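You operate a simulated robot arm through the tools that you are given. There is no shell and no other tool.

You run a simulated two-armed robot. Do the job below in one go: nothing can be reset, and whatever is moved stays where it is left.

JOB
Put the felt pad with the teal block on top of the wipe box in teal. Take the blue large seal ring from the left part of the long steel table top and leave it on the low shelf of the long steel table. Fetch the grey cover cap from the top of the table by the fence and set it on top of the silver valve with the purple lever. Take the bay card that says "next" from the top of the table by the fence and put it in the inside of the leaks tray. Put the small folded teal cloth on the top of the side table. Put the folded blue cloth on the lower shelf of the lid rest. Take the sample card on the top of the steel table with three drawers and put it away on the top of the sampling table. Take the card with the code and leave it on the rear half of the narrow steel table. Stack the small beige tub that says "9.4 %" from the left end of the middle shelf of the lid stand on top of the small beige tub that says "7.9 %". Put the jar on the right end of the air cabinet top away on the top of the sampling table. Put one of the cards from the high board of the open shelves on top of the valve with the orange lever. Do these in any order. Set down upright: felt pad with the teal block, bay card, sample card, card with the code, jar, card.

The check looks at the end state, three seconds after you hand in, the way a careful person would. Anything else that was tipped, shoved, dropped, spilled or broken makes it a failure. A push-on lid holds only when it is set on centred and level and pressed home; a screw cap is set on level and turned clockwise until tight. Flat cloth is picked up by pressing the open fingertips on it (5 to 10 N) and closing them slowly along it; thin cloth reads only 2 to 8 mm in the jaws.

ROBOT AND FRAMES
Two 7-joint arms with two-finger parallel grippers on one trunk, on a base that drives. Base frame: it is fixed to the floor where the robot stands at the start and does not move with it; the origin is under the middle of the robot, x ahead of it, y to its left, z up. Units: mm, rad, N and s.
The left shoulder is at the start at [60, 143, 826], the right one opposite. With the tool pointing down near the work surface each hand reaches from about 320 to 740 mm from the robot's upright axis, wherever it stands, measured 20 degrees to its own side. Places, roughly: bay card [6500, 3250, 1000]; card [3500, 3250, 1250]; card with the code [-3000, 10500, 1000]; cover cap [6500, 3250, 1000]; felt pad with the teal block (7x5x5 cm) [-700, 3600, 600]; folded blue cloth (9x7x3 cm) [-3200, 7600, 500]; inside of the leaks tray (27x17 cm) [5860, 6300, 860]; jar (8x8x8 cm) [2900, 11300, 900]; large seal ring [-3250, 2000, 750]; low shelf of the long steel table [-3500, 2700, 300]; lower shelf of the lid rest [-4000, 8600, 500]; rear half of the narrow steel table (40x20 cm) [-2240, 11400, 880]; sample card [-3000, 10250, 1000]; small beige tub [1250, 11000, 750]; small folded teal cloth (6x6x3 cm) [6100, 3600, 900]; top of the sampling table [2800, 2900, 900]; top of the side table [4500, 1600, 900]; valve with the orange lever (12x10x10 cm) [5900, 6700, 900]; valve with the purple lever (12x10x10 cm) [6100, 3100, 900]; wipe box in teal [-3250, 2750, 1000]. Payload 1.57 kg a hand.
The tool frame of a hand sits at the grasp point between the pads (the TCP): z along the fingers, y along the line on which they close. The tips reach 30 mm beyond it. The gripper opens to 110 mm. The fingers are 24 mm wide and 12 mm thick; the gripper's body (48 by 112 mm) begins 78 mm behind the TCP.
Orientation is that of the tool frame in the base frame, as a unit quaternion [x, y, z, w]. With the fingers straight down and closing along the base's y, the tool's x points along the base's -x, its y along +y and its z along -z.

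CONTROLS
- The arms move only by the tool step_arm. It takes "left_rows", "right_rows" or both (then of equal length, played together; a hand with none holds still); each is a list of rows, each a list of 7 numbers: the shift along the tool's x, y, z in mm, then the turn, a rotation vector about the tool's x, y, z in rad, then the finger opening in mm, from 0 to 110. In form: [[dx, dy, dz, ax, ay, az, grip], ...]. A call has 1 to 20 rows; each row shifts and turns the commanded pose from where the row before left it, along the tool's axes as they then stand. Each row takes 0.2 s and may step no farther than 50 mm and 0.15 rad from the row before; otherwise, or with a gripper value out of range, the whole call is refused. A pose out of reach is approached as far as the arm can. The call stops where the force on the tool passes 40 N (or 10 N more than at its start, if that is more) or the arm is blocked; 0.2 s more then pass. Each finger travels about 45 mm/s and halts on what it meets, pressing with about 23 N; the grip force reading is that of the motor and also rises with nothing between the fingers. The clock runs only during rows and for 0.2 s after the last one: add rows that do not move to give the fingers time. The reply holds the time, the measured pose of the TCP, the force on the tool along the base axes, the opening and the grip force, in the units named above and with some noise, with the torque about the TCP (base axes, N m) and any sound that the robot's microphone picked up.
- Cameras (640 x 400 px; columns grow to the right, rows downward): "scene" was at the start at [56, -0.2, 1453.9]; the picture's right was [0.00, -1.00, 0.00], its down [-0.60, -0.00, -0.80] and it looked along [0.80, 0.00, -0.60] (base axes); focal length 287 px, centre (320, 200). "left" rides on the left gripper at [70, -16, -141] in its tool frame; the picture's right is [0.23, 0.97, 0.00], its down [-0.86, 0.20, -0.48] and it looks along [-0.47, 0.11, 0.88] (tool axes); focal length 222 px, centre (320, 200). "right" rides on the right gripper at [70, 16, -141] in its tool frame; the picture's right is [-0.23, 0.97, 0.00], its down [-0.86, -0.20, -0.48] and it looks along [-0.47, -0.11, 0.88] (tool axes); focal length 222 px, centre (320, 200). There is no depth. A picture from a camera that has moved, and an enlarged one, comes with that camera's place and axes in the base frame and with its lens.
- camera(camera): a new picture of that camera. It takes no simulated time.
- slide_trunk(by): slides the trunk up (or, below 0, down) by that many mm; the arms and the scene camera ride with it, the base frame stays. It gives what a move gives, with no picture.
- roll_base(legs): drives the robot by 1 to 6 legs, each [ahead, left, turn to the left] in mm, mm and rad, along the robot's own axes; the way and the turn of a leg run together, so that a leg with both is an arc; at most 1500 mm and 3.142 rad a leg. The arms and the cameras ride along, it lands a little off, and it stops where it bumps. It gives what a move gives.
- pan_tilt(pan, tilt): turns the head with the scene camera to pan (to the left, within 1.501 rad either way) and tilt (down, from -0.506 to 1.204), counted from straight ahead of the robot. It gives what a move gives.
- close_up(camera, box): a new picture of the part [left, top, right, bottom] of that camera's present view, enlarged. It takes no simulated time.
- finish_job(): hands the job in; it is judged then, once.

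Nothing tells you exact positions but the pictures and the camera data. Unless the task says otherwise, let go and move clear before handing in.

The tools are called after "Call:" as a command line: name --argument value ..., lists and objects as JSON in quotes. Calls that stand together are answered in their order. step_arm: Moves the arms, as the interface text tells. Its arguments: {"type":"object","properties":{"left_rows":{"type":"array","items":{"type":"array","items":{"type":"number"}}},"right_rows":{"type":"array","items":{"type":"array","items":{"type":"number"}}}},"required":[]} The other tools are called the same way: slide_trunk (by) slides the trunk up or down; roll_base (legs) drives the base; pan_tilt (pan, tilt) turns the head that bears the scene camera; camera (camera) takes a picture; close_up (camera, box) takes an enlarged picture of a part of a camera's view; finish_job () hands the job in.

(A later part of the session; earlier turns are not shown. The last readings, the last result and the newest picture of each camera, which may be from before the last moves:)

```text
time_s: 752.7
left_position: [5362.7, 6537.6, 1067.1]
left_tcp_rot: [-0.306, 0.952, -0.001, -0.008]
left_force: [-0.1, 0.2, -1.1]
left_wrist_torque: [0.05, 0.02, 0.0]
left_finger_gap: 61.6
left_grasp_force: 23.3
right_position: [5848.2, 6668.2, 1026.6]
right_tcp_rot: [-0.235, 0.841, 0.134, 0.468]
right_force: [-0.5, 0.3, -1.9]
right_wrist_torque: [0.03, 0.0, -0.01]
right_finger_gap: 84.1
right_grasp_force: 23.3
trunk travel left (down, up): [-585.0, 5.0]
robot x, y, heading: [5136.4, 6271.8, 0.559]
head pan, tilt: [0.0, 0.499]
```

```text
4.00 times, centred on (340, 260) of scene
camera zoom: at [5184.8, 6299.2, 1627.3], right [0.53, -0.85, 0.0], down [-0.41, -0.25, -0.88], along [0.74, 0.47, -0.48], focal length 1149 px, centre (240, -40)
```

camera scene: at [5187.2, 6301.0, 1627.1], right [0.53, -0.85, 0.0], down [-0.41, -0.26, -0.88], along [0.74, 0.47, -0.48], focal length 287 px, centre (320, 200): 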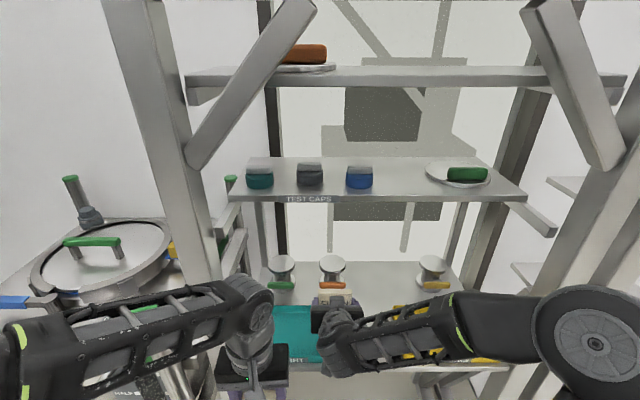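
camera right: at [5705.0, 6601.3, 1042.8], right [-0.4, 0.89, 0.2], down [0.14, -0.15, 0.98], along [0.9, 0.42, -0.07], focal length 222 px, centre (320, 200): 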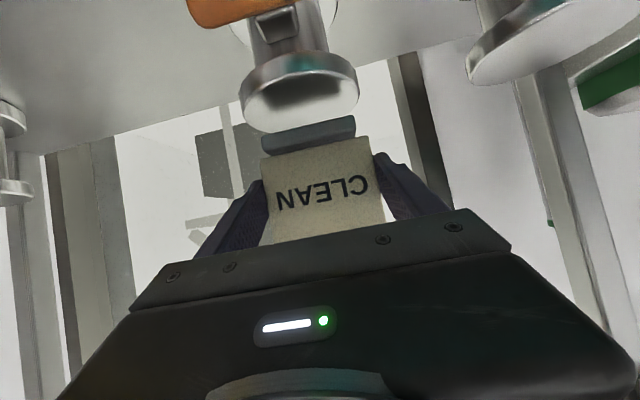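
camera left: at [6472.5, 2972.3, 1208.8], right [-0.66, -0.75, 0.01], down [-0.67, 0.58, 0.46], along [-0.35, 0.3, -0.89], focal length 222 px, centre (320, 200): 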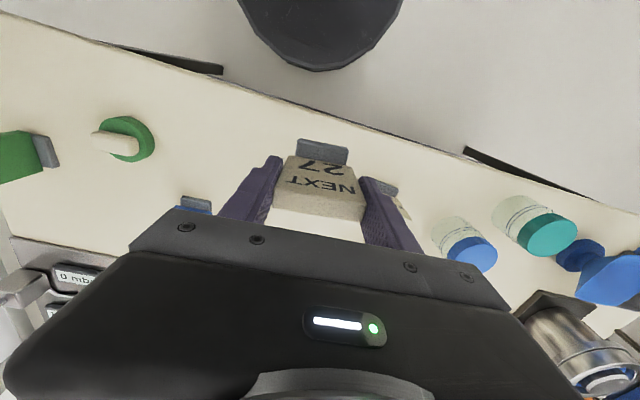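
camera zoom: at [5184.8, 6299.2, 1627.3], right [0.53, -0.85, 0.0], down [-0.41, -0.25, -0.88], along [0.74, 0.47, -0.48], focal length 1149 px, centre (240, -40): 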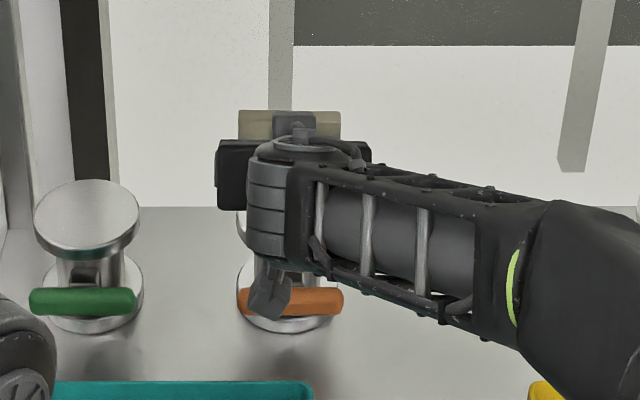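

Centred over the valve top within ~3 mm. I lower in small steps to contact.

Call:
step_arm --right_rows '[[4.25, 0, 2.64, 0, 0, 0, 74]]'

Call:
step_arm --right_rows '[[4.25, 0, 2.64, 0, 0, 0, 74]]'

Call:
step_arm --right_rows '[[2.5, 0, 1.6, 0, 0, 0, 74]]'

Call:
camera --camera "right"

```text
time_s: 753.1
left_position: [5363.5, 6538.1, 1068.1]
left_tcp_rot: [-0.307, 0.952, -0.001, -0.008]
left_force: [0.0, 1.0, -0.8]
left_wrist_torque: [-0.01, 0.01, 0.02]
left_finger_gap: 61.4
left_grasp_force: 22.8
right_position: [5849.1, 6669.6, 1022.0]
right_tcp_rot: [-0.236, 0.842, 0.133, 0.467]
right_force: [-0.4, -0.7, -1.0]
right_wrist_torque: [-0.07, 0.02, 0.02]
right_finger_gap: 84.2
right_grasp_force: 23.0
trunk travel left (down, up): [-585.0, 5.0]
robot x, y, heading: [5133.2, 6269.5, 0.562]
head pan, tilt: [0.0, 0.499]
```

```text
time_s: 753.5
left_position: [5363.9, 6538.1, 1068.9]
left_tcp_rot: [-0.306, 0.952, -0.002, -0.009]
left_force: [0.2, -0.7, -0.7]
left_wrist_torque: [0.03, 0.01, 0.01]
left_finger_gap: 62.0
left_grasp_force: 23.0
right_position: [5849.5, 6669.3, 1016.9]
right_tcp_rot: [-0.235, 0.841, 0.134, 0.468]
right_force: [0.8, -0.7, -1.1]
right_wrist_torque: [-0.01, -0.02, -0.02]
right_finger_gap: 84.4
right_grasp_force: 23.4
trunk travel left (down, up): [-585.0, 5.0]
robot x, y, heading: [5135.4, 6267.0, 0.564]
head pan, tilt: [0.0, 0.499]
```

```text
time_s: 753.9
left_position: [5363.1, 6537.9, 1067.6]
left_tcp_rot: [-0.307, 0.952, -0.002, -0.008]
left_force: [0.2, -0.8, 0.0]
left_wrist_torque: [0.0, 0.0, 0.0]
left_finger_gap: 61.3
left_grasp_force: 23.3
right_position: [5849.1, 6669.5, 1013.8]
right_tcp_rot: [-0.235, 0.842, 0.133, 0.468]
right_force: [0.5, 0.3, -1.3]
right_wrist_torque: [0.02, -0.01, 0.04]
right_finger_gap: 84.1
right_grasp_force: 23.4
trunk travel left (down, up): [-585.0, 5.0]
robot x, y, heading: [5136.7, 6268.2, 0.56]
head pan, tilt: [0.0, 0.499]
```

```text
taken
camera right: at [5706.2, 6602.5, 1029.7], right [-0.4, 0.89, 0.2], down [0.14, -0.15, 0.98], along [0.9, 0.42, -0.07], focal length 222 px, centre (320, 200)
```

right: 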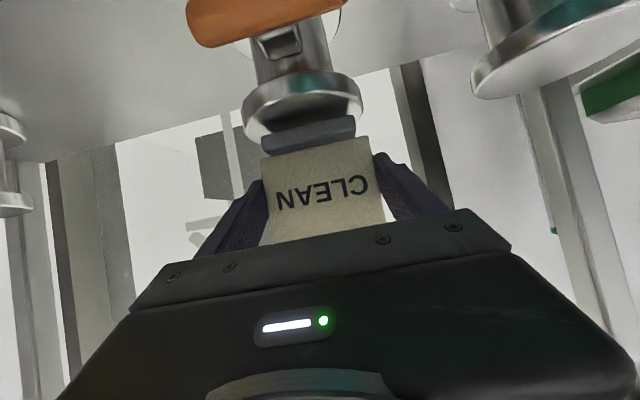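

Call:
step_arm --right_rows '[[2.5, 0, 1.6, 0, 0, 0, 74]]'

Call:
step_arm --right_rows '[[1.7, 0, 1.05, 0, 0, 0, 74]]'

Call:
step_arm --right_rows '[[1.7, 0, 1.05, 0, 0, 0, 74]]'

```text
time_s: 754.3
left_position: [5363.2, 6537.6, 1067.4]
left_tcp_rot: [-0.306, 0.952, -0.001, -0.008]
left_force: [0.8, 0.2, -0.4]
left_wrist_torque: [0.01, 0.03, 0.03]
left_finger_gap: 61.7
left_grasp_force: 23.0
right_position: [5849.4, 6668.9, 1010.5]
right_tcp_rot: [-0.235, 0.842, 0.132, 0.467]
right_force: [-0.7, -0.6, -1.6]
right_wrist_torque: [-0.02, 0.05, 0.0]
right_finger_gap: 84.4
right_grasp_force: 22.7
trunk travel left (down, up): [-585.0, 5.0]
robot x, y, heading: [5134.7, 6269.5, 0.56]
head pan, tilt: [0.0, 0.499]
```

```text
time_s: 754.7
left_position: [5363.9, 6537.5, 1067.4]
left_tcp_rot: [-0.307, 0.952, -0.001, -0.009]
left_force: [-0.7, -0.3, -1.0]
left_wrist_torque: [-0.02, 0.0, -0.03]
left_finger_gap: 61.6
left_grasp_force: 23.1
right_position: [5850.4, 6668.8, 1008.5]
right_tcp_rot: [-0.234, 0.842, 0.132, 0.468]
right_force: [0.3, -1.1, 1.8]
right_wrist_torque: [-0.05, -0.16, 0.0]
right_finger_gap: 84.3
right_grasp_force: 23.3
trunk travel left (down, up): [-585.0, 5.0]
robot x, y, heading: [5137.9, 6264.3, 0.566]
head pan, tilt: [0.0, 0.499]
```

```text
time_s: 755.1
left_position: [5362.3, 6537.5, 1067.5]
left_tcp_rot: [-0.306, 0.952, -0.003, -0.008]
left_force: [-0.3, 0.9, -1.5]
left_wrist_torque: [-0.02, 0.0, 0.0]
left_finger_gap: 61.5
left_grasp_force: 23.1
right_position: [5849.6, 6668.2, 1008.2]
right_tcp_rot: [-0.235, 0.84, 0.133, 0.47]
right_force: [-0.2, -1.1, 8.2]
right_wrist_torque: [-0.29, -0.27, -0.03]
right_finger_gap: 84.3
right_grasp_force: 22.9
trunk travel left (down, up): [-585.0, 5.0]
robot x, y, heading: [5134.1, 6265.3, 0.559]
head pan, tilt: [0.0, 0.499]
```

Contact (8 N). I release, opening to 104, and withdraw along the tool axis.

Call:
step_arm --right_rows '[[-0.8, 0, -0.5, 0, 0, 0, 86], [0, 0, 0, 0, 0, 0, 90], [0, 0, 0, 0, 0, 0, 96], [0, 0, 0, 0, 0, 0, 102], [0, 0, 0, 0, 0, 0, 104], [0, 0, -15, 0, 0, 0, 104], [5, 0, -35, 0, 0, 0, 104], [8, 0, -38, 0, 0, 0, 104]]'

Call:
camera --camera "right"

Call:
close_up --camera "scene" --box '[240, 200, 440, 340]'

```text
time_s: 756.9
left_position: [5363.3, 6537.6, 1067.9]
left_tcp_rot: [-0.306, 0.952, -0.003, -0.009]
left_force: [0.3, -0.4, -0.8]
left_wrist_torque: [-0.01, 0.01, 0.01]
left_finger_gap: 61.7
left_grasp_force: 23.4
right_position: [5780.3, 6623.5, 1044.7]
right_tcp_rot: [-0.235, 0.842, 0.133, 0.467]
right_force: [0.1, -0.4, -0.1]
right_wrist_torque: [0.03, -0.04, -0.04]
right_finger_gap: 103.8
right_grasp_force: 0.0
trunk travel left (down, up): [-585.0, 5.0]
robot x, y, heading: [5136.2, 6266.8, 0.564]
head pan, tilt: [0.0, 0.499]
```

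```text
taken
camera right: at [5636.4, 6556.9, 1059.9], right [-0.4, 0.89, 0.2], down [0.14, -0.15, 0.98], along [0.9, 0.42, -0.07], focal length 222 px, centre (320, 200)
```

right: 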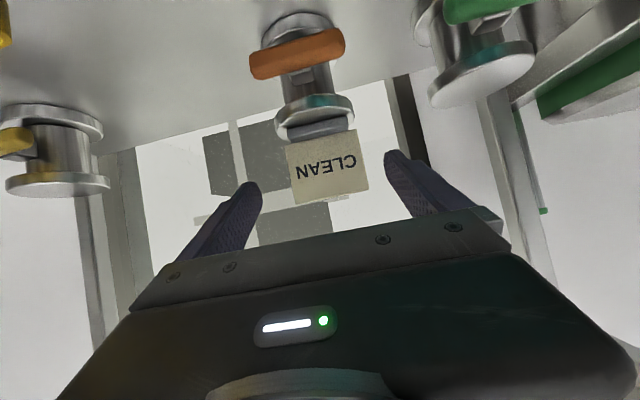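

```text
2.86 times, centred on (340, 270) of scene
camera zoom: at [5184.7, 6299.3, 1627.2], right [0.53, -0.85, 0.0], down [-0.4, -0.25, -0.88], along [0.74, 0.47, -0.48], focal length 821 px, centre (263, 0)
```

zoom: 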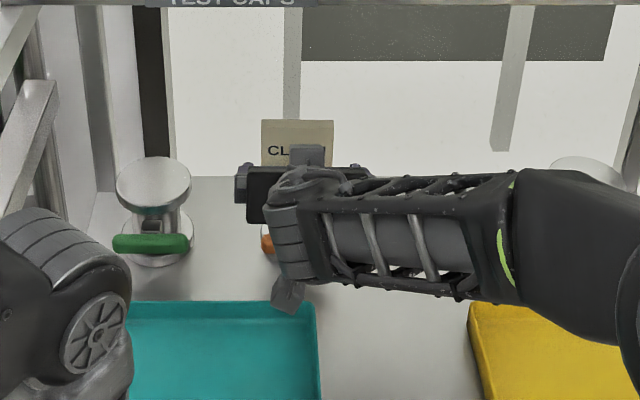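

The CLEAN card stands upright on the orange-lever valve. I withdraw, back off, fold the right arm, and move in front of the LEAKS tray for the NEXT card.

Call:
step_arm --right_rows '[[21.1, 0, -34, 0, 0, 0, 100], [21.1, 0, -34, 0, 0, 0, 80], [21.1, 0, -34, 0, 0, 0, 60], [21.1, 0, -34, 0, 0, 0, 60]]'

Call:
roll_base --legs '[[-220, 0, 0]]'

Call:
step_arm --right_rows '[[0, 0, 0, 0, 0.145, 0, 60], [0, 0, 0, 0, 0.145, 0, 60], [0, 0, 0, 0, 0.145, 0, 60], [0, 0, 0, 0, 0.145, 0, 60], [0, 0, 0, 0, 0.145, 0, 60], [0, 0, 0, 0, 0.145, 0, 60], [0, 0, 0, 0, 0.145, 0, 60], [45, -20, 0, 0, 0, 0, 60], [45, -30, 0, 0, 0, 0, 60], [45, -30, 0, 0, 0, 0, 60], [30, -30, 0, 0, 0, 0, 60]]'

Call:
roll_base --legs '[[0, -430, 0]]'

Call:
camera --camera "scene"

```text
time_s: 757.9
left_position: [5362.9, 6537.7, 1068.2]
left_tcp_rot: [-0.306, 0.952, -0.002, -0.009]
left_force: [-1.2, -0.2, -1.1]
left_wrist_torque: [-0.03, 0.03, 0.01]
left_finger_gap: 61.6
left_grasp_force: 23.5
right_position: [5640.9, 6544.0, 1040.0]
right_tcp_rot: [-0.235, 0.842, 0.133, 0.467]
right_force: [-1.3, -0.4, 0.0]
right_wrist_torque: [0.0, -0.01, 0.03]
right_finger_gap: 60.0
right_grasp_force: 0.1
trunk travel left (down, up): [-585.0, 5.0]
robot x, y, heading: [5137.7, 6269.9, 0.565]
head pan, tilt: [0.0, 0.499]
```

```text
time_s: 759.6
left_position: [5174.7, 6421.0, 1068.4]
left_tcp_rot: [-0.31, 0.951, -0.002, -0.008]
left_force: [0.1, -0.7, -0.6]
left_wrist_torque: [0.02, 0.02, -0.03]
left_finger_gap: 61.7
left_grasp_force: 23.3
right_position: [5453.6, 6431.9, 1040.6]
right_tcp_rot: [-0.238, 0.841, 0.135, 0.467]
right_force: [0.0, 0.6, -0.1]
right_wrist_torque: [0.0, 0.02, -0.03]
right_finger_gap: 60.1
right_grasp_force: 0.0
trunk travel left (down, up): [-585.0, 5.0]
robot x, y, heading: [4953.0, 6151.9, 0.567]
head pan, tilt: [0.0, 0.499]
```

```text
refused: row 9 steps farther than a row can; nothing moved
```

```text
time_s: 762.2
left_position: [5411.5, 6052.9, 1068.4]
left_tcp_rot: [-0.308, 0.951, -0.002, -0.009]
left_force: [-0.8, -0.4, -1.7]
left_wrist_torque: [-0.01, -0.04, 0.01]
left_finger_gap: 61.5
left_grasp_force: 22.8
right_position: [5689.0, 6061.1, 1039.5]
right_tcp_rot: [-0.235, 0.841, 0.134, 0.468]
right_force: [-0.5, -0.2, 0.2]
right_wrist_torque: [-0.01, 0.0, 0.01]
right_finger_gap: 60.0
right_grasp_force: 0.1
trunk travel left (down, up): [-585.0, 5.0]
robot x, y, heading: [5181.2, 5783.1, 0.562]
head pan, tilt: [0.0, 0.499]
```

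```text
taken
camera scene: at [5233.7, 5815.0, 1627.2], right [0.53, -0.85, 0.0], down [-0.41, -0.26, -0.88], along [0.74, 0.47, -0.48], focal length 287 px, centre (320, 200)
```

scene: 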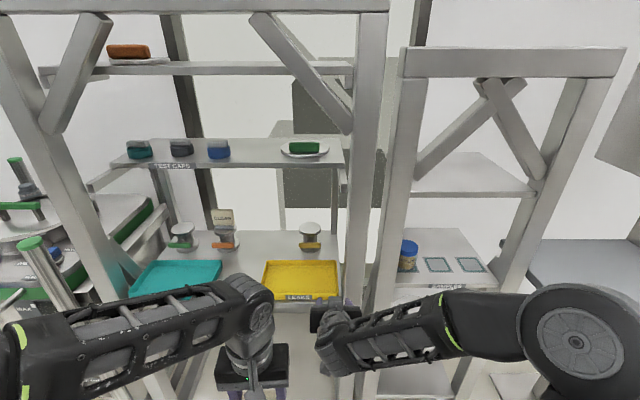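

Call:
step_arm --right_rows '[[0, 0, 0, 0, 0.145, 0, 60], [0, 0, 0, 0, 0.145, 0, 60], [0, 0, 0, 0, 0.145, 0, 60], [0, 0, 0, 0, 0.145, 0, 60], [0, 0, 0, 0, 0.145, 0, 60], [0, 0, 0, 0, 0.145, 0, 60], [0, 0, 0, 0, 0.145, 0, 60], [40, -25, 0, 0, 0, 0, 60], [40, -25, 0, 0, 0, 0, 60], [40, -25, 0, 0, 0, 0, 60], [40, -25, 0, 0, 0, 0, 60], [30, -20, 0, 0, 0, 0, 60]]'

Call:
roll_base --legs '[[200, 0, 0]]'

Call:
camera --camera "scene"

Call:
camera --camera "left"

```text
time_s: 764.9
left_position: [5410.5, 6052.1, 1066.8]
left_tcp_rot: [-0.307, 0.952, -0.001, -0.009]
left_force: [0.1, 0.7, -0.3]
left_wrist_torque: [0.03, -0.02, -0.03]
left_finger_gap: 61.6
left_grasp_force: 22.7
right_position: [5588.9, 5858.8, 1039.4]
right_tcp_rot: [-0.271, 0.962, 0.003, 0.0]
right_force: [-0.2, -0.1, 1.0]
right_wrist_torque: [0.02, 0.01, 0.01]
right_finger_gap: 60.0
right_grasp_force: 0.1
trunk travel left (down, up): [-585.0, 5.0]
robot x, y, heading: [5184.8, 5787.1, 0.562]
head pan, tilt: [0.0, 0.499]
```

```text
time_s: 766.5
left_position: [5583.5, 6159.3, 1066.9]
left_tcp_rot: [-0.305, 0.952, -0.002, -0.009]
left_force: [-0.2, -0.1, -0.8]
left_wrist_torque: [-0.04, 0.0, 0.06]
left_finger_gap: 61.5
left_grasp_force: 22.9
right_position: [5761.8, 5964.9, 1038.2]
right_tcp_rot: [-0.268, 0.963, 0.002, -0.001]
right_force: [0.6, 0.2, 0.0]
right_wrist_torque: [0.0, 0.03, -0.03]
right_finger_gap: 59.8
right_grasp_force: 0.1
trunk travel left (down, up): [-585.0, 5.0]
robot x, y, heading: [5351.2, 5895.4, 0.563]
head pan, tilt: [0.0, 0.499]
```

```text
taken
camera scene: at [5405.7, 5923.7, 1627.1], right [0.53, -0.85, 0.0], down [-0.41, -0.25, -0.88], along [0.74, 0.46, -0.48], focal length 287 px, centre (320, 200)
```

scene: 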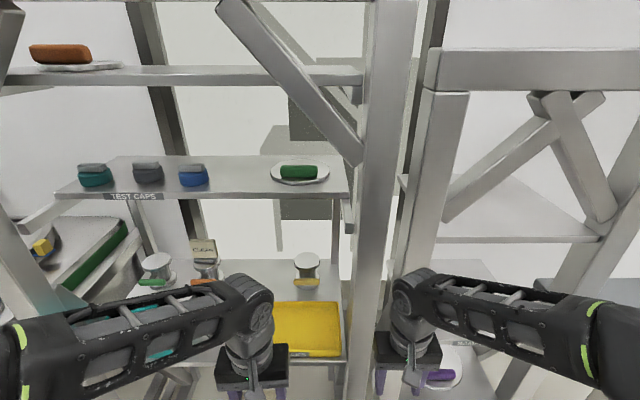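

```text
taken
camera left: at [5539.7, 6108.0, 1211.0], right [-0.75, 0.66, 0.01], down [0.59, 0.66, 0.46], along [0.3, 0.35, -0.89], focal length 222 px, centre (320, 200)
```

left: 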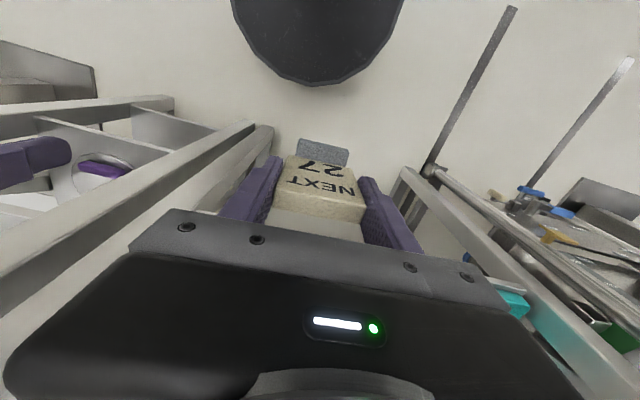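

Tray centre ≈(5858, 6300). I drive 60 mm closer, lower the NEXT card to TCP 975, and move it forward over the tray.

Call:
roll_base --legs '[[60, 0, 0]]'

Call:
step_arm --left_rows '[[0, 0, 45, 0, 0, 0, 50], [0, 0, 45, 0, 0, 0, 50], [-40, -3, 0, 0, 0, 0, 50], [-40, -3, 0, 0, 0, 0, 50], [-40, -3, 0, 0, 0, 0, 50]]'

Call:
camera --camera "left"

Call:
camera --camera "scene"

```text
time_s: 767.4
left_position: [5634.8, 6192.2, 1066.5]
left_tcp_rot: [-0.305, 0.952, -0.001, -0.009]
left_force: [0.2, -0.4, -0.5]
left_wrist_torque: [-0.02, 0.02, 0.02]
left_finger_gap: 61.8
left_grasp_force: 22.9
right_position: [5813.9, 5995.5, 1039.1]
right_tcp_rot: [-0.269, 0.963, 0.002, -0.001]
right_force: [-0.3, 0.1, 0.0]
right_wrist_torque: [-0.02, 0.04, -0.02]
right_finger_gap: 59.9
right_grasp_force: 0.1
trunk travel left (down, up): [-585.0, 5.0]
robot x, y, heading: [5406.8, 5921.3, 0.562]
head pan, tilt: [0.0, 0.499]
```

```text
time_s: 768.6
left_position: [5737.7, 6249.3, 977.0]
left_tcp_rot: [-0.304, 0.953, -0.001, -0.01]
left_force: [0.3, 1.2, -1.7]
left_wrist_torque: [0.0, 0.02, 0.0]
left_finger_gap: 61.5
left_grasp_force: 23.0
right_position: [5813.6, 5995.9, 1038.7]
right_tcp_rot: [-0.268, 0.963, 0.002, -0.002]
right_force: [-0.4, 0.4, 0.6]
right_wrist_torque: [0.03, 0.0, 0.01]
right_finger_gap: 59.7
right_grasp_force: 0.0
trunk travel left (down, up): [-585.0, 5.0]
robot x, y, heading: [5404.7, 5923.5, 0.558]
head pan, tilt: [0.0, 0.499]
```

```text
taken
camera left: at [5693.9, 6197.2, 1120.6], right [-0.75, 0.66, 0.01], down [0.59, 0.66, 0.46], along [0.3, 0.35, -0.89], focal length 222 px, centre (320, 200)
```

left: 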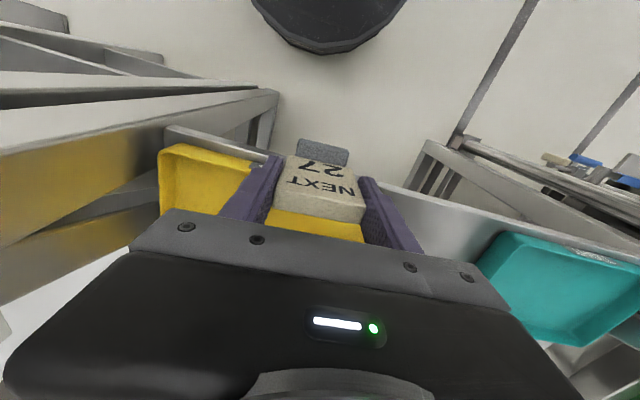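

```text
taken
camera scene: at [5456.2, 5955.0, 1627.1], right [0.53, -0.85, 0.0], down [-0.41, -0.25, -0.88], along [0.74, 0.46, -0.48], focal length 287 px, centre (320, 200)
```

scene: 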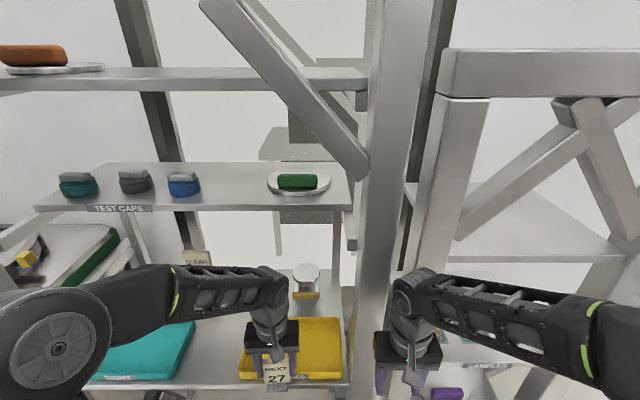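

The tray centre is 121 mm ahead and 18–25 mm right. I move there at this height and look.

Call:
step_arm --left_rows '[[-40, -8.3, 0, 0, 0, 0, 50], [-40, -8.3, 0, 0, 0, 0, 50], [-38, -8.3, 0, 0, 0, 0, 50]]'

Call:
camera --camera "left"

Call:
camera --camera "scene"

```text
time_s: 769.4
left_position: [5845.5, 6300.5, 972.0]
left_tcp_rot: [-0.305, 0.952, -0.002, -0.009]
left_force: [0.3, 0.0, -0.5]
left_wrist_torque: [0.0, 0.03, 0.0]
left_finger_gap: 61.5
left_grasp_force: 23.3
right_position: [5812.8, 5996.1, 1039.3]
right_tcp_rot: [-0.268, 0.963, 0.003, -0.001]
right_force: [0.4, 0.0, 0.4]
right_wrist_torque: [-0.03, 0.02, 0.0]
right_finger_gap: 59.9
right_grasp_force: 0.1
trunk travel left (down, up): [-585.0, 5.0]
robot x, y, heading: [5405.6, 5922.2, 0.555]
head pan, tilt: [0.0, 0.499]
```

```text
taken
camera left: at [5800.2, 6248.8, 1116.2], right [-0.75, 0.66, 0.01], down [0.59, 0.66, 0.46], along [0.3, 0.35, -0.89], focal length 222 px, centre (320, 200)
```

left: 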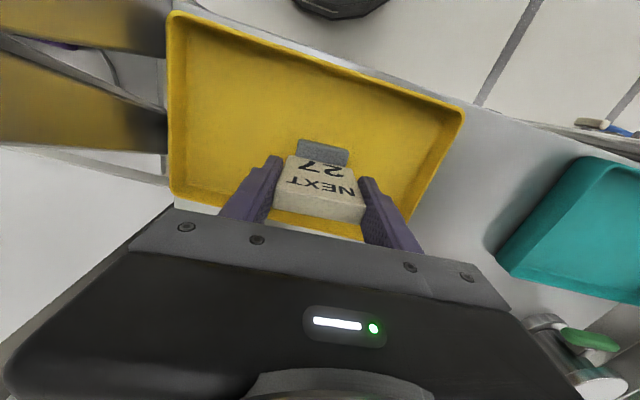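

```text
taken
camera scene: at [5456.6, 5955.0, 1627.1], right [0.53, -0.85, 0.0], down [-0.41, -0.25, -0.88], along [0.74, 0.46, -0.48], focal length 287 px, centre (320, 200)
```

scene: 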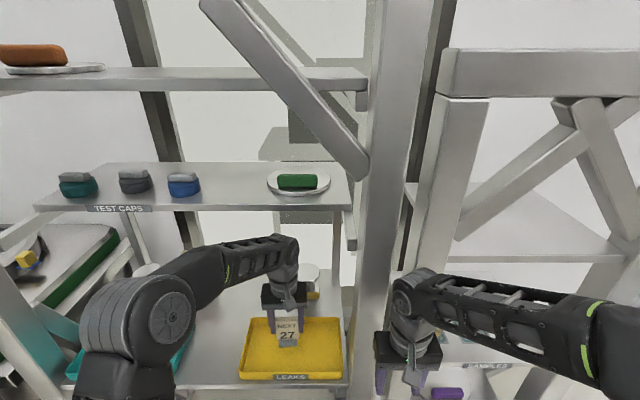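

Over the tray's middle. I lower to contact.

Call:
step_arm --left_rows '[[0, 0, 25, 0, 0, 0, 50]]'

Call:
step_arm --left_rows '[[0, 0, 5, 0, 0, 0, 50]]'

Call:
step_arm --left_rows '[[0, 0, 4, 0, 0, 0, 50]]'

Call:
step_arm --left_rows '[[0, 0, 3, 0, 0, 0, 50]]'

```text
time_s: 769.8
left_position: [5844.2, 6301.1, 947.2]
left_tcp_rot: [-0.305, 0.952, -0.001, -0.01]
left_force: [-0.2, -0.4, -0.8]
left_wrist_torque: [-0.04, 0.06, 0.01]
left_finger_gap: 61.9
left_grasp_force: 23.2
right_position: [5812.7, 5996.0, 1038.9]
right_tcp_rot: [-0.268, 0.963, 0.002, -0.002]
right_force: [0.3, 0.6, 0.4]
right_wrist_torque: [0.03, 0.01, -0.01]
right_finger_gap: 59.8
right_grasp_force: 0.0
trunk travel left (down, up): [-585.0, 5.0]
robot x, y, heading: [5404.1, 5920.1, 0.556]
head pan, tilt: [0.0, 0.499]
```

```text
time_s: 770.2
left_position: [5844.5, 6302.3, 942.3]
left_tcp_rot: [-0.305, 0.952, -0.002, -0.009]
left_force: [0.0, -0.4, -0.7]
left_wrist_torque: [-0.04, 0.01, -0.04]
left_finger_gap: 61.6
left_grasp_force: 23.0
right_position: [5812.8, 5995.6, 1037.8]
right_tcp_rot: [-0.269, 0.963, 0.002, -0.001]
right_force: [0.5, -0.6, 0.5]
right_wrist_torque: [-0.05, -0.03, -0.02]
right_finger_gap: 59.9
right_grasp_force: 0.1
trunk travel left (down, up): [-585.0, 5.0]
robot x, y, heading: [5405.4, 5920.8, 0.561]
head pan, tilt: [0.0, 0.499]
```

```text
time_s: 770.6
left_position: [5843.4, 6300.2, 939.2]
left_tcp_rot: [-0.305, 0.952, -0.002, -0.01]
left_force: [0.1, 0.2, -1.1]
left_wrist_torque: [0.0, -0.03, 0.05]
left_finger_gap: 61.5
left_grasp_force: 23.0
right_position: [5812.5, 5995.4, 1039.1]
right_tcp_rot: [-0.268, 0.963, 0.002, 0.0]
right_force: [0.2, 1.2, -0.5]
right_wrist_torque: [0.03, 0.02, 0.0]
right_finger_gap: 60.1
right_grasp_force: 0.0
trunk travel left (down, up): [-585.0, 5.0]
robot x, y, heading: [5406.4, 5922.7, 0.557]
head pan, tilt: [0.0, 0.499]
```

```text
time_s: 771.0
left_position: [5843.8, 6301.4, 936.7]
left_tcp_rot: [-0.305, 0.952, -0.002, -0.008]
left_force: [-2.3, 0.7, 9.1]
left_wrist_torque: [-0.25, 0.01, -0.03]
left_finger_gap: 61.5
left_grasp_force: 22.8
right_position: [5812.7, 5996.2, 1040.3]
right_tcp_rot: [-0.268, 0.963, 0.001, 0.0]
right_force: [-0.5, 0.3, 0.3]
right_wrist_torque: [0.0, -0.02, 0.0]
right_finger_gap: 59.8
right_grasp_force: 0.0
trunk travel left (down, up): [-585.0, 5.0]
robot x, y, heading: [5404.4, 5924.0, 0.554]
head pan, tilt: [0.0, 0.499]
```

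Contact. I release and lift, then pull back below the upper shelf.

Call:
step_arm --left_rows '[[0, 0, -0.8, 0, 0, 0, 64], [0, 0, 0, 0, 0, 0, 70], [0, 0, 0, 0, 0, 0, 78], [0, 0, 0, 0, 0, 0, 86], [0, 0, 0, 0, 0, 0, 90], [0, 0, -20, 0, 0, 0, 90], [0, 0, -28, 0, 0, 0, 90]]'

Call:
camera --camera "left"

```text
time_s: 772.6
left_position: [5845.6, 6299.3, 984.6]
left_tcp_rot: [-0.303, 0.953, -0.002, -0.009]
left_force: [0.6, 0.5, 1.1]
left_wrist_torque: [-0.02, -0.02, -0.01]
left_finger_gap: 90.0
left_grasp_force: 0.0
right_position: [5812.9, 5995.9, 1040.3]
right_tcp_rot: [-0.267, 0.964, 0.001, 0.0]
right_force: [-0.2, 0.4, 0.2]
right_wrist_torque: [-0.02, 0.01, 0.0]
right_finger_gap: 60.0
right_grasp_force: 0.0
trunk travel left (down, up): [-585.0, 5.0]
robot x, y, heading: [5404.9, 5922.8, 0.559]
head pan, tilt: [0.0, 0.499]
```

```text
taken
camera left: at [5800.4, 6246.9, 1128.2], right [-0.75, 0.66, 0.01], down [0.59, 0.66, 0.46], along [0.3, 0.35, -0.89], focal length 222 px, centre (320, 200)
```

left: 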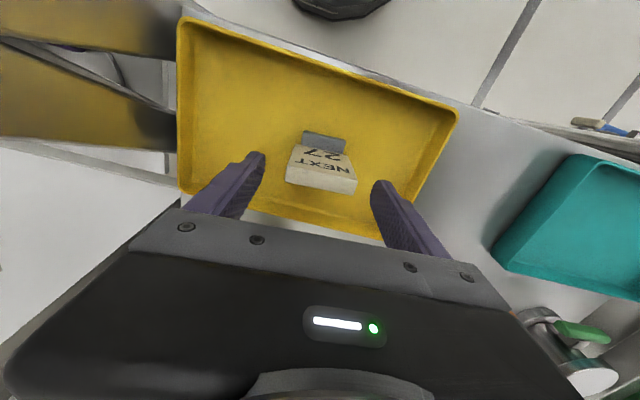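

NEXT stands in the LEAKS tray. I pull the hand back, back the base out and head back down to the north side of the fence table for the teal cloth.

Call:
step_arm --left_rows '[[40, 0, 0, 0, 0, 0, 80], [40, 0, 0, 0, 0, 0, 60], [40, 0, 0, 0, 0, 0, 60], [40, 0, 0, 0, 0, 0, 60], [40, 0, 0, 0, 0, 0, 60], [40, 0, 0, 0, 0, 0, 60]]'

Call:
roll_base --legs '[[-400, 0, 0], [0, 0, -1.572], [1000, 0, 0]]'

Call:
pan_tilt --pan 0.0 --tilt 0.45

Call:
camera --camera "scene"

```text
time_s: 774.0
left_position: [5650.9, 6164.3, 989.2]
left_tcp_rot: [-0.305, 0.952, -0.001, -0.009]
left_force: [-0.1, -0.7, 0.5]
left_wrist_torque: [0.0, 0.01, -0.01]
left_finger_gap: 59.8
left_grasp_force: 0.0
right_position: [5811.6, 5996.0, 1039.5]
right_tcp_rot: [-0.268, 0.963, 0.002, 0.0]
right_force: [-1.0, 0.5, 0.6]
right_wrist_torque: [0.0, 0.02, -0.04]
right_finger_gap: 60.2
right_grasp_force: 0.1
trunk travel left (down, up): [-585.0, 5.0]
robot x, y, heading: [5405.0, 5925.2, 0.559]
head pan, tilt: [0.0, 0.499]
```

```text
time_s: 785.0
left_position: [5882.0, 4651.1, 989.0]
left_tcp_rot: [0.44, 0.898, 0.006, -0.008]
left_force: [-0.4, -0.3, -0.1]
left_wrist_torque: [-0.01, 0.02, 0.04]
left_finger_gap: 60.2
left_grasp_force: 0.0
right_position: [5719.6, 4483.9, 1039.8]
right_tcp_rot: [0.474, 0.881, 0.001, 0.001]
right_force: [0.2, 0.0, -0.5]
right_wrist_torque: [0.05, 0.03, 0.0]
right_finger_gap: 59.9
right_grasp_force: 0.1
trunk travel left (down, up): [-585.0, 5.0]
robot x, y, heading: [5628.2, 4888.9, -0.97]
head pan, tilt: [0.0, 0.499]
```

```text
time_s: 785.6
left_position: [5881.0, 4651.6, 989.8]
left_tcp_rot: [0.44, 0.898, 0.005, -0.008]
left_force: [0.4, 0.3, 0.3]
left_wrist_torque: [0.01, 0.0, 0.01]
left_finger_gap: 59.7
left_grasp_force: 0.2
right_position: [5718.9, 4485.7, 1038.0]
right_tcp_rot: [0.473, 0.881, 0.001, 0.001]
right_force: [-0.7, 0.0, 0.3]
right_wrist_torque: [0.03, 0.01, -0.04]
right_finger_gap: 59.9
right_grasp_force: 0.0
trunk travel left (down, up): [-585.0, 5.0]
robot x, y, heading: [5631.3, 4889.2, -0.975]
head pan, tilt: [0.0, 0.45]
```

```text
taken
camera scene: at [5663.0, 4838.7, 1631.6], right [-0.83, -0.56, 0.0], down [-0.25, 0.36, -0.9], along [0.51, -0.74, -0.44], focal length 287 px, centre (320, 200)
```

scene: 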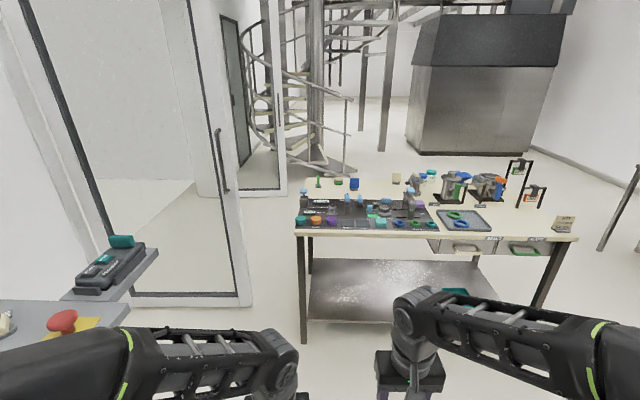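

Call:
roll_base --legs '[[0, 0, -0.043], [500, 0, 0], [0, -400, 0], [250, 0, 0]]'

Call:
pan_tilt --pan 0.1 --tilt 0.6

Call:
camera --camera "scene"

Call:
camera --camera "left"

```text
time_s: 792.5
left_position: [5924.2, 3790.6, 990.0]
left_tcp_rot: [0.459, 0.888, 0.006, -0.007]
left_force: [0.4, -0.6, -0.6]
left_wrist_torque: [0.03, 0.01, 0.0]
left_finger_gap: 59.7
left_grasp_force: 0.0
right_position: [5752.7, 3631.6, 1039.8]
right_tcp_rot: [0.492, 0.871, 0.002, 0.0]
right_force: [0.9, -0.3, 0.1]
right_wrist_torque: [0.03, 0.0, 0.01]
right_finger_gap: 59.8
right_grasp_force: 0.1
trunk travel left (down, up): [-585.0, 5.0]
robot x, y, heading: [5682.3, 4040.3, -1.015]
head pan, tilt: [0.0, 0.45]
```

```text
time_s: 793.2
left_position: [5923.2, 3790.8, 988.8]
left_tcp_rot: [0.459, 0.888, 0.006, -0.007]
left_force: [0.2, 1.1, -0.7]
left_wrist_torque: [0.01, -0.03, 0.0]
left_finger_gap: 59.9
left_grasp_force: 0.1
right_position: [5753.8, 3631.3, 1040.1]
right_tcp_rot: [0.492, 0.871, 0.001, 0.001]
right_force: [-0.2, 0.6, 0.4]
right_wrist_torque: [-0.01, -0.03, -0.02]
right_finger_gap: 60.0
right_grasp_force: 0.0
trunk travel left (down, up): [-585.0, 5.0]
robot x, y, heading: [5680.8, 4040.7, -1.016]
head pan, tilt: [0.099, 0.6]
```

```text
taken
camera scene: at [5718.0, 3995.3, 1618.1], right [-0.79, -0.61, 0.0], down [-0.34, 0.45, -0.83], along [0.5, -0.65, -0.56], focal length 287 px, centre (320, 200)
```

scene: 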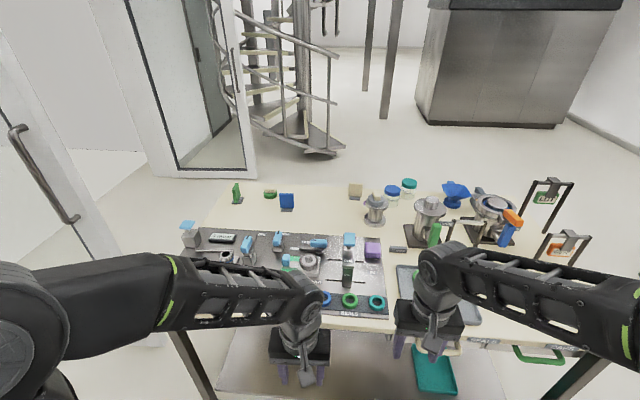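

```text
taken
camera left: at [5870.4, 3837.3, 1133.1], right [0.66, 0.75, 0.01], down [0.66, -0.59, 0.46], along [0.35, -0.3, -0.89], focal length 222 px, centre (320, 200)
```

left: 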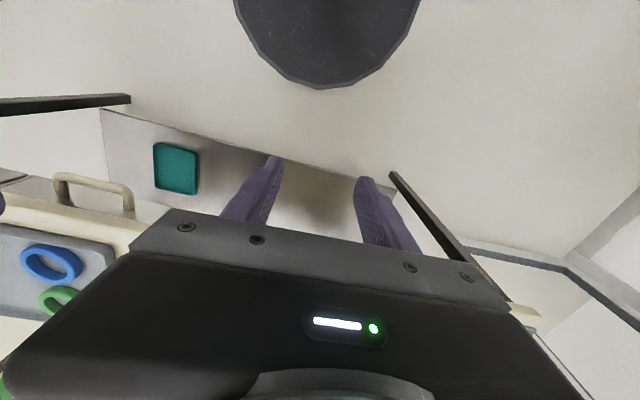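

The cap is still in place on the valve. The teal cloth (6125, 3604) is 605 ahead and 147 left; I bring the left hand over it.

Call:
step_arm --left_rows '[[-38.4, 8.1, 0, 0, 0, 0, 84], [-38.4, 8.1, 0, 0, 0, 0, 84], [-38.4, 8.1, 0, 0, 0, 0, 84], [-38.4, 8.1, 0, 0, 0, 0, 84], [-38.4, 8.1, 0, 0, 0, 0, 84], [-38.4, 8.1, 0, 0, 0, 0, 84], [-30, 8.1, 0, 0, 0, 0.06, 84]]'

Call:
camera --camera "left"

Call:
camera --camera "scene"

```text
time_s: 794.8
left_position: [6117.0, 3612.7, 982.8]
left_tcp_rot: [0.484, 0.875, 0.006, -0.007]
left_force: [-0.1, -0.5, 0.0]
left_wrist_torque: [-0.02, 0.0, 0.0]
left_finger_gap: 84.3
left_grasp_force: 0.1
right_position: [5753.8, 3630.7, 1039.5]
right_tcp_rot: [0.492, 0.871, 0.001, -0.001]
right_force: [0.0, 0.0, 0.1]
right_wrist_torque: [0.03, 0.0, 0.02]
right_finger_gap: 60.1
right_grasp_force: 0.1
trunk travel left (down, up): [-585.0, 5.0]
robot x, y, heading: [5681.1, 4039.8, -1.012]
head pan, tilt: [0.099, 0.6]
```

```text
taken
camera left: at [6068.6, 3660.5, 1127.2], right [0.71, 0.71, 0.01], down [0.63, -0.63, 0.46], along [0.33, -0.32, -0.89], focal length 222 px, centre (320, 200)
```

left: 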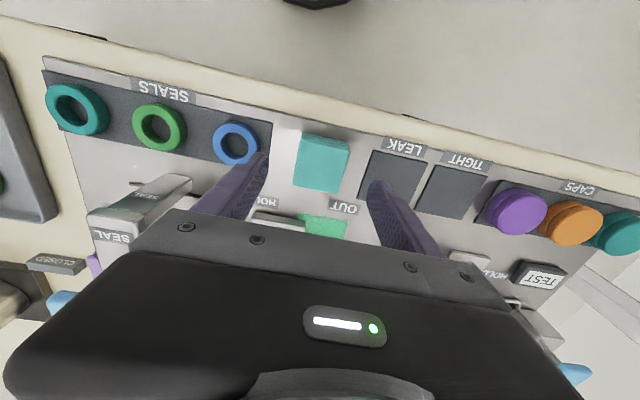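

```text
taken
camera scene: at [5718.7, 3994.5, 1618.0], right [-0.79, -0.61, 0.0], down [-0.35, 0.45, -0.82], along [0.5, -0.65, -0.57], focal length 287 px, centre (320, 200)
```

scene: 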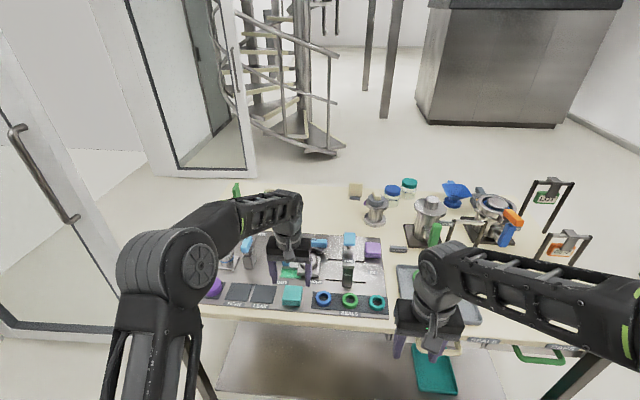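

The cloth is 8 mm ahead and 5 mm left of centre. I correct and lower 60 mm, then look.

Call:
step_arm --left_rows '[[-8, 5, 25, 0, 0, 0, 86], [0, 0, 35, 0, 0, 0, 86]]'

Call:
camera --camera "left"

Call:
close_up --camera "scene" --box '[220, 220, 380, 330]'

```text
time_s: 795.4
left_position: [6126.2, 3609.4, 922.9]
left_tcp_rot: [0.484, 0.875, 0.006, -0.008]
left_force: [-0.2, 0.8, 0.2]
left_wrist_torque: [0.0, -0.04, -0.02]
left_finger_gap: 85.9
left_grasp_force: 0.1
right_position: [5753.1, 3632.1, 1039.1]
right_tcp_rot: [0.492, 0.871, 0.001, 0.001]
right_force: [-0.8, 0.1, -0.1]
right_wrist_torque: [-0.03, 0.01, 0.05]
right_finger_gap: 59.9
right_grasp_force: 0.1
trunk travel left (down, up): [-585.0, 5.0]
robot x, y, heading: [5682.6, 4036.2, -1.013]
head pan, tilt: [0.099, 0.6]
```

```text
taken
camera left: at [6077.9, 3657.5, 1066.6], right [0.71, 0.71, 0.01], down [0.63, -0.63, 0.46], along [0.33, -0.32, -0.89], focal length 222 px, centre (320, 200)
```

left: 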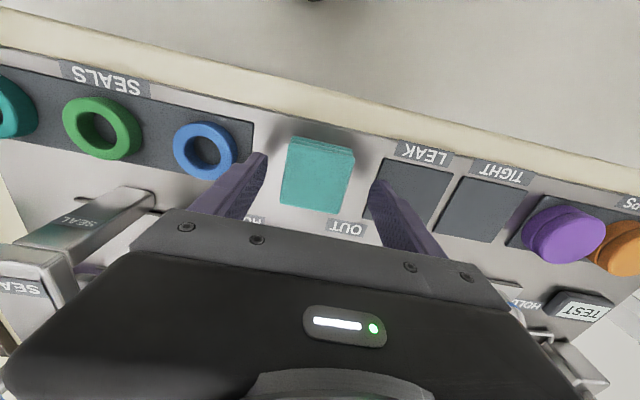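

```text
3.64 times, centred on (300, 275) of scene
camera zoom: at [5718.2, 3995.1, 1618.1], right [-0.79, -0.61, 0.0], down [-0.35, 0.45, -0.82], along [0.5, -0.65, -0.57], focal length 1045 px, centre (393, -73)
```

zoom: 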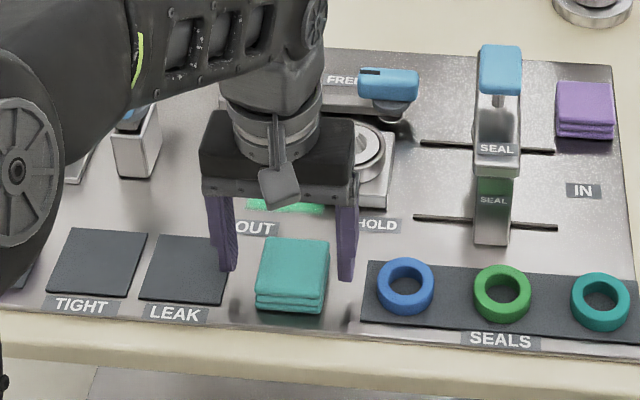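

Centred on the cloth. I lower 22 mm more and close slowly.

Call:
step_arm --left_rows '[[2, 0, 15, 0, 0, 0, 86]]'

Call:
step_arm --left_rows '[[0, 0, 6, 0, 0, 0, 86]]'

Call:
step_arm --left_rows '[[0, 0, 0, 0, 0, 0, 78], [0, 0, 0, 0, 0, 0, 70], [0, 0, 0, 0, 0, 0, 62], [0, 0, 0, 0, 0, 0, 54], [0, 0, 0, 0, 0, 0, 46], [0, 0, 0, 0, 0, 0, 38], [0, 0, 0, 0, 0, 0, 38]]'

Call:
camera --camera "left"

```text
time_s: 795.8
left_position: [6126.1, 3613.0, 909.2]
left_tcp_rot: [0.484, 0.875, 0.005, -0.007]
left_force: [-0.4, 0.1, 0.0]
left_wrist_torque: [-0.03, -0.03, -0.02]
left_finger_gap: 86.0
left_grasp_force: 0.1
right_position: [5754.5, 3631.5, 1039.4]
right_tcp_rot: [0.492, 0.871, 0.002, 0.001]
right_force: [-0.4, 0.6, 0.2]
right_wrist_torque: [-0.04, -0.03, 0.01]
right_finger_gap: 60.2
right_grasp_force: 0.1
trunk travel left (down, up): [-585.0, 5.0]
robot x, y, heading: [5679.9, 4041.6, -1.013]
head pan, tilt: [0.099, 0.6]
```

```text
time_s: 796.2
left_position: [6126.2, 3612.2, 903.6]
left_tcp_rot: [0.485, 0.874, 0.006, -0.008]
left_force: [0.2, -0.3, 0.4]
left_wrist_torque: [-0.01, -0.03, -0.02]
left_finger_gap: 86.1
left_grasp_force: 0.0
right_position: [5753.7, 3632.5, 1038.7]
right_tcp_rot: [0.491, 0.871, 0.001, 0.001]
right_force: [-0.3, 0.1, -0.6]
right_wrist_torque: [-0.01, -0.01, 0.01]
right_finger_gap: 60.0
right_grasp_force: 0.0
trunk travel left (down, up): [-585.0, 5.0]
robot x, y, heading: [5680.4, 4043.0, -1.015]
head pan, tilt: [0.099, 0.6]
```

```text
time_s: 797.8
left_position: [6125.5, 3612.8, 904.0]
left_tcp_rot: [0.485, 0.875, 0.005, -0.007]
left_force: [0.4, 0.0, -0.2]
left_wrist_torque: [-0.04, 0.03, -0.02]
left_finger_gap: 54.8
left_grasp_force: 22.8
right_position: [5754.6, 3632.1, 1038.7]
right_tcp_rot: [0.492, 0.871, 0.002, 0.002]
right_force: [0.2, -0.1, 0.5]
right_wrist_torque: [0.02, -0.03, 0.01]
right_finger_gap: 59.7
right_grasp_force: 0.1
trunk travel left (down, up): [-585.0, 5.0]
robot x, y, heading: [5681.7, 4038.5, -1.011]
head pan, tilt: [0.099, 0.6]
```

```text
taken
camera left: at [6076.7, 3660.6, 1048.1], right [0.71, 0.71, 0.01], down [0.63, -0.63, 0.46], along [0.33, -0.32, -0.89], focal length 222 px, centre (320, 200)
```

left: 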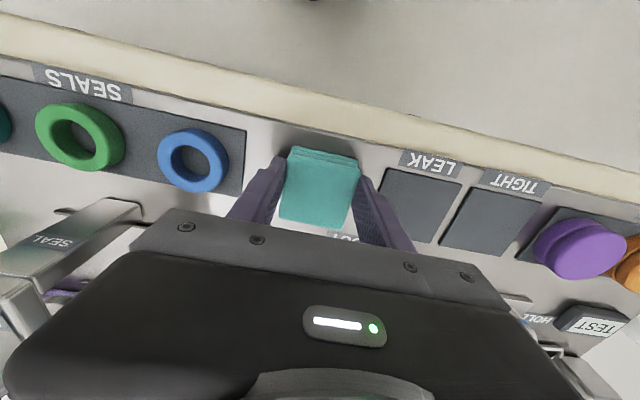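

Cloth gripped at 55 mm. I lift and pull back.

Call:
step_arm --left_rows '[[0, 0, -30, 0, 0, 0, 38], [0, 0, -40, 0, 0, 0, 38], [0, 0, -40, 0, 0, 0, 38], [40, 0, -10, 0, 0, 0, 38], [40, 0, 0, 0, 0, 0, 38], [40, 0, 0, 0, 0, 0, 38], [40, 0, 0, 0, 0, 0, 38], [40, 0, 0, 0, 0, 0, 38]]'

Call:
camera --camera "left"

Call:
camera --camera "scene"

```text
time_s: 799.6
left_position: [6022.6, 3778.3, 1027.1]
left_tcp_rot: [0.484, 0.875, 0.005, -0.008]
left_force: [-0.1, 0.0, -0.4]
left_wrist_torque: [-0.05, 0.02, 0.01]
left_finger_gap: 55.1
left_grasp_force: 23.1
right_position: [5752.8, 3632.4, 1039.7]
right_tcp_rot: [0.491, 0.871, 0.002, 0.001]
right_force: [0.5, 0.9, 0.0]
right_wrist_torque: [-0.04, -0.04, 0.04]
right_finger_gap: 59.9
right_grasp_force: 0.1
trunk travel left (down, up): [-585.0, 5.0]
robot x, y, heading: [5683.6, 4042.1, -1.014]
head pan, tilt: [0.099, 0.6]
```

```text
taken
camera left: at [5973.2, 3827.9, 1171.1], right [0.71, 0.71, 0.01], down [0.63, -0.63, 0.46], along [0.33, -0.32, -0.89], focal length 222 px, centre (320, 200)
```

left: 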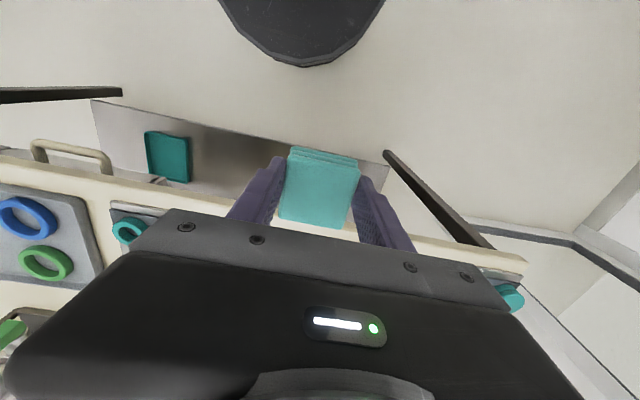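

```text
taken
camera scene: at [5717.6, 3996.6, 1618.2], right [-0.79, -0.61, 0.0], down [-0.34, 0.45, -0.83], along [0.5, -0.65, -0.56], focal length 287 px, centre (320, 200)
```

scene: 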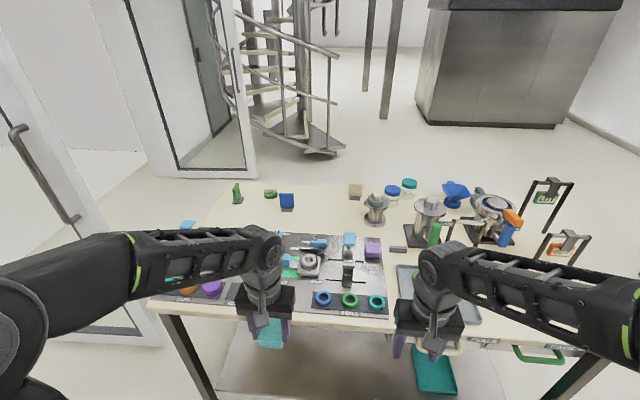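

The teal cloth is in the left hand. I drive back around the table's left end to the side table.

Call:
roll_base --legs '[[0, -750, 0], [0, -700, 0], [1290, 0, 0], [0, 0, -1.56]]'

Call:
pan_tilt --pan 0.1 --tilt 0.55

Call:
camera --camera "scene"

```text
time_s: 817.0
left_position: [4948.5, 1822.1, 1027.4]
left_tcp_rot: [0.955, 0.295, 0.01, -0.003]
left_force: [0.2, -0.6, -1.3]
left_wrist_torque: [-0.02, 0.0, -0.01]
left_finger_gap: 54.8
left_grasp_force: 23.4
right_position: [4792.4, 2084.5, 1038.5]
right_tcp_rot: [0.958, 0.287, 0.001, 0.002]
right_force: [0.3, -0.3, 0.9]
right_wrist_torque: [-0.01, -0.01, -0.01]
right_finger_gap: 60.1
right_grasp_force: 0.0
trunk travel left (down, up): [-585.0, 5.0]
robot x, y, heading: [5193.3, 2174.7, -2.54]
head pan, tilt: [0.099, 0.6]
```

```text
time_s: 817.7
left_position: [4949.1, 1821.5, 1027.4]
left_tcp_rot: [0.955, 0.295, 0.01, -0.002]
left_force: [-0.4, -0.2, 0.2]
left_wrist_torque: [0.01, 0.03, 0.02]
left_finger_gap: 54.7
left_grasp_force: 22.8
right_position: [4792.9, 2083.6, 1039.0]
right_tcp_rot: [0.958, 0.287, 0.0, 0.002]
right_force: [0.2, 0.0, -0.5]
right_wrist_torque: [-0.04, -0.01, -0.02]
right_finger_gap: 60.1
right_grasp_force: 0.1
trunk travel left (down, up): [-585.0, 5.0]
robot x, y, heading: [5200.1, 2173.0, -2.544]
head pan, tilt: [0.099, 0.55]
```

```text
taken
camera scene: at [5152.2, 2132.1, 1622.6], right [-0.64, 0.77, 0.0], down [0.4, 0.34, -0.85], along [-0.65, -0.55, -0.52], focal length 287 px, centre (320, 200)
```

scene: 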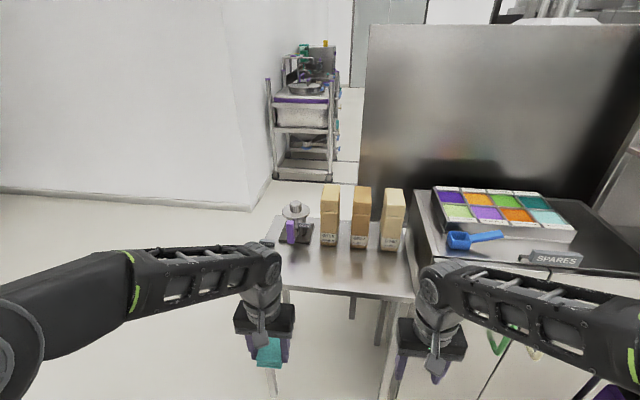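

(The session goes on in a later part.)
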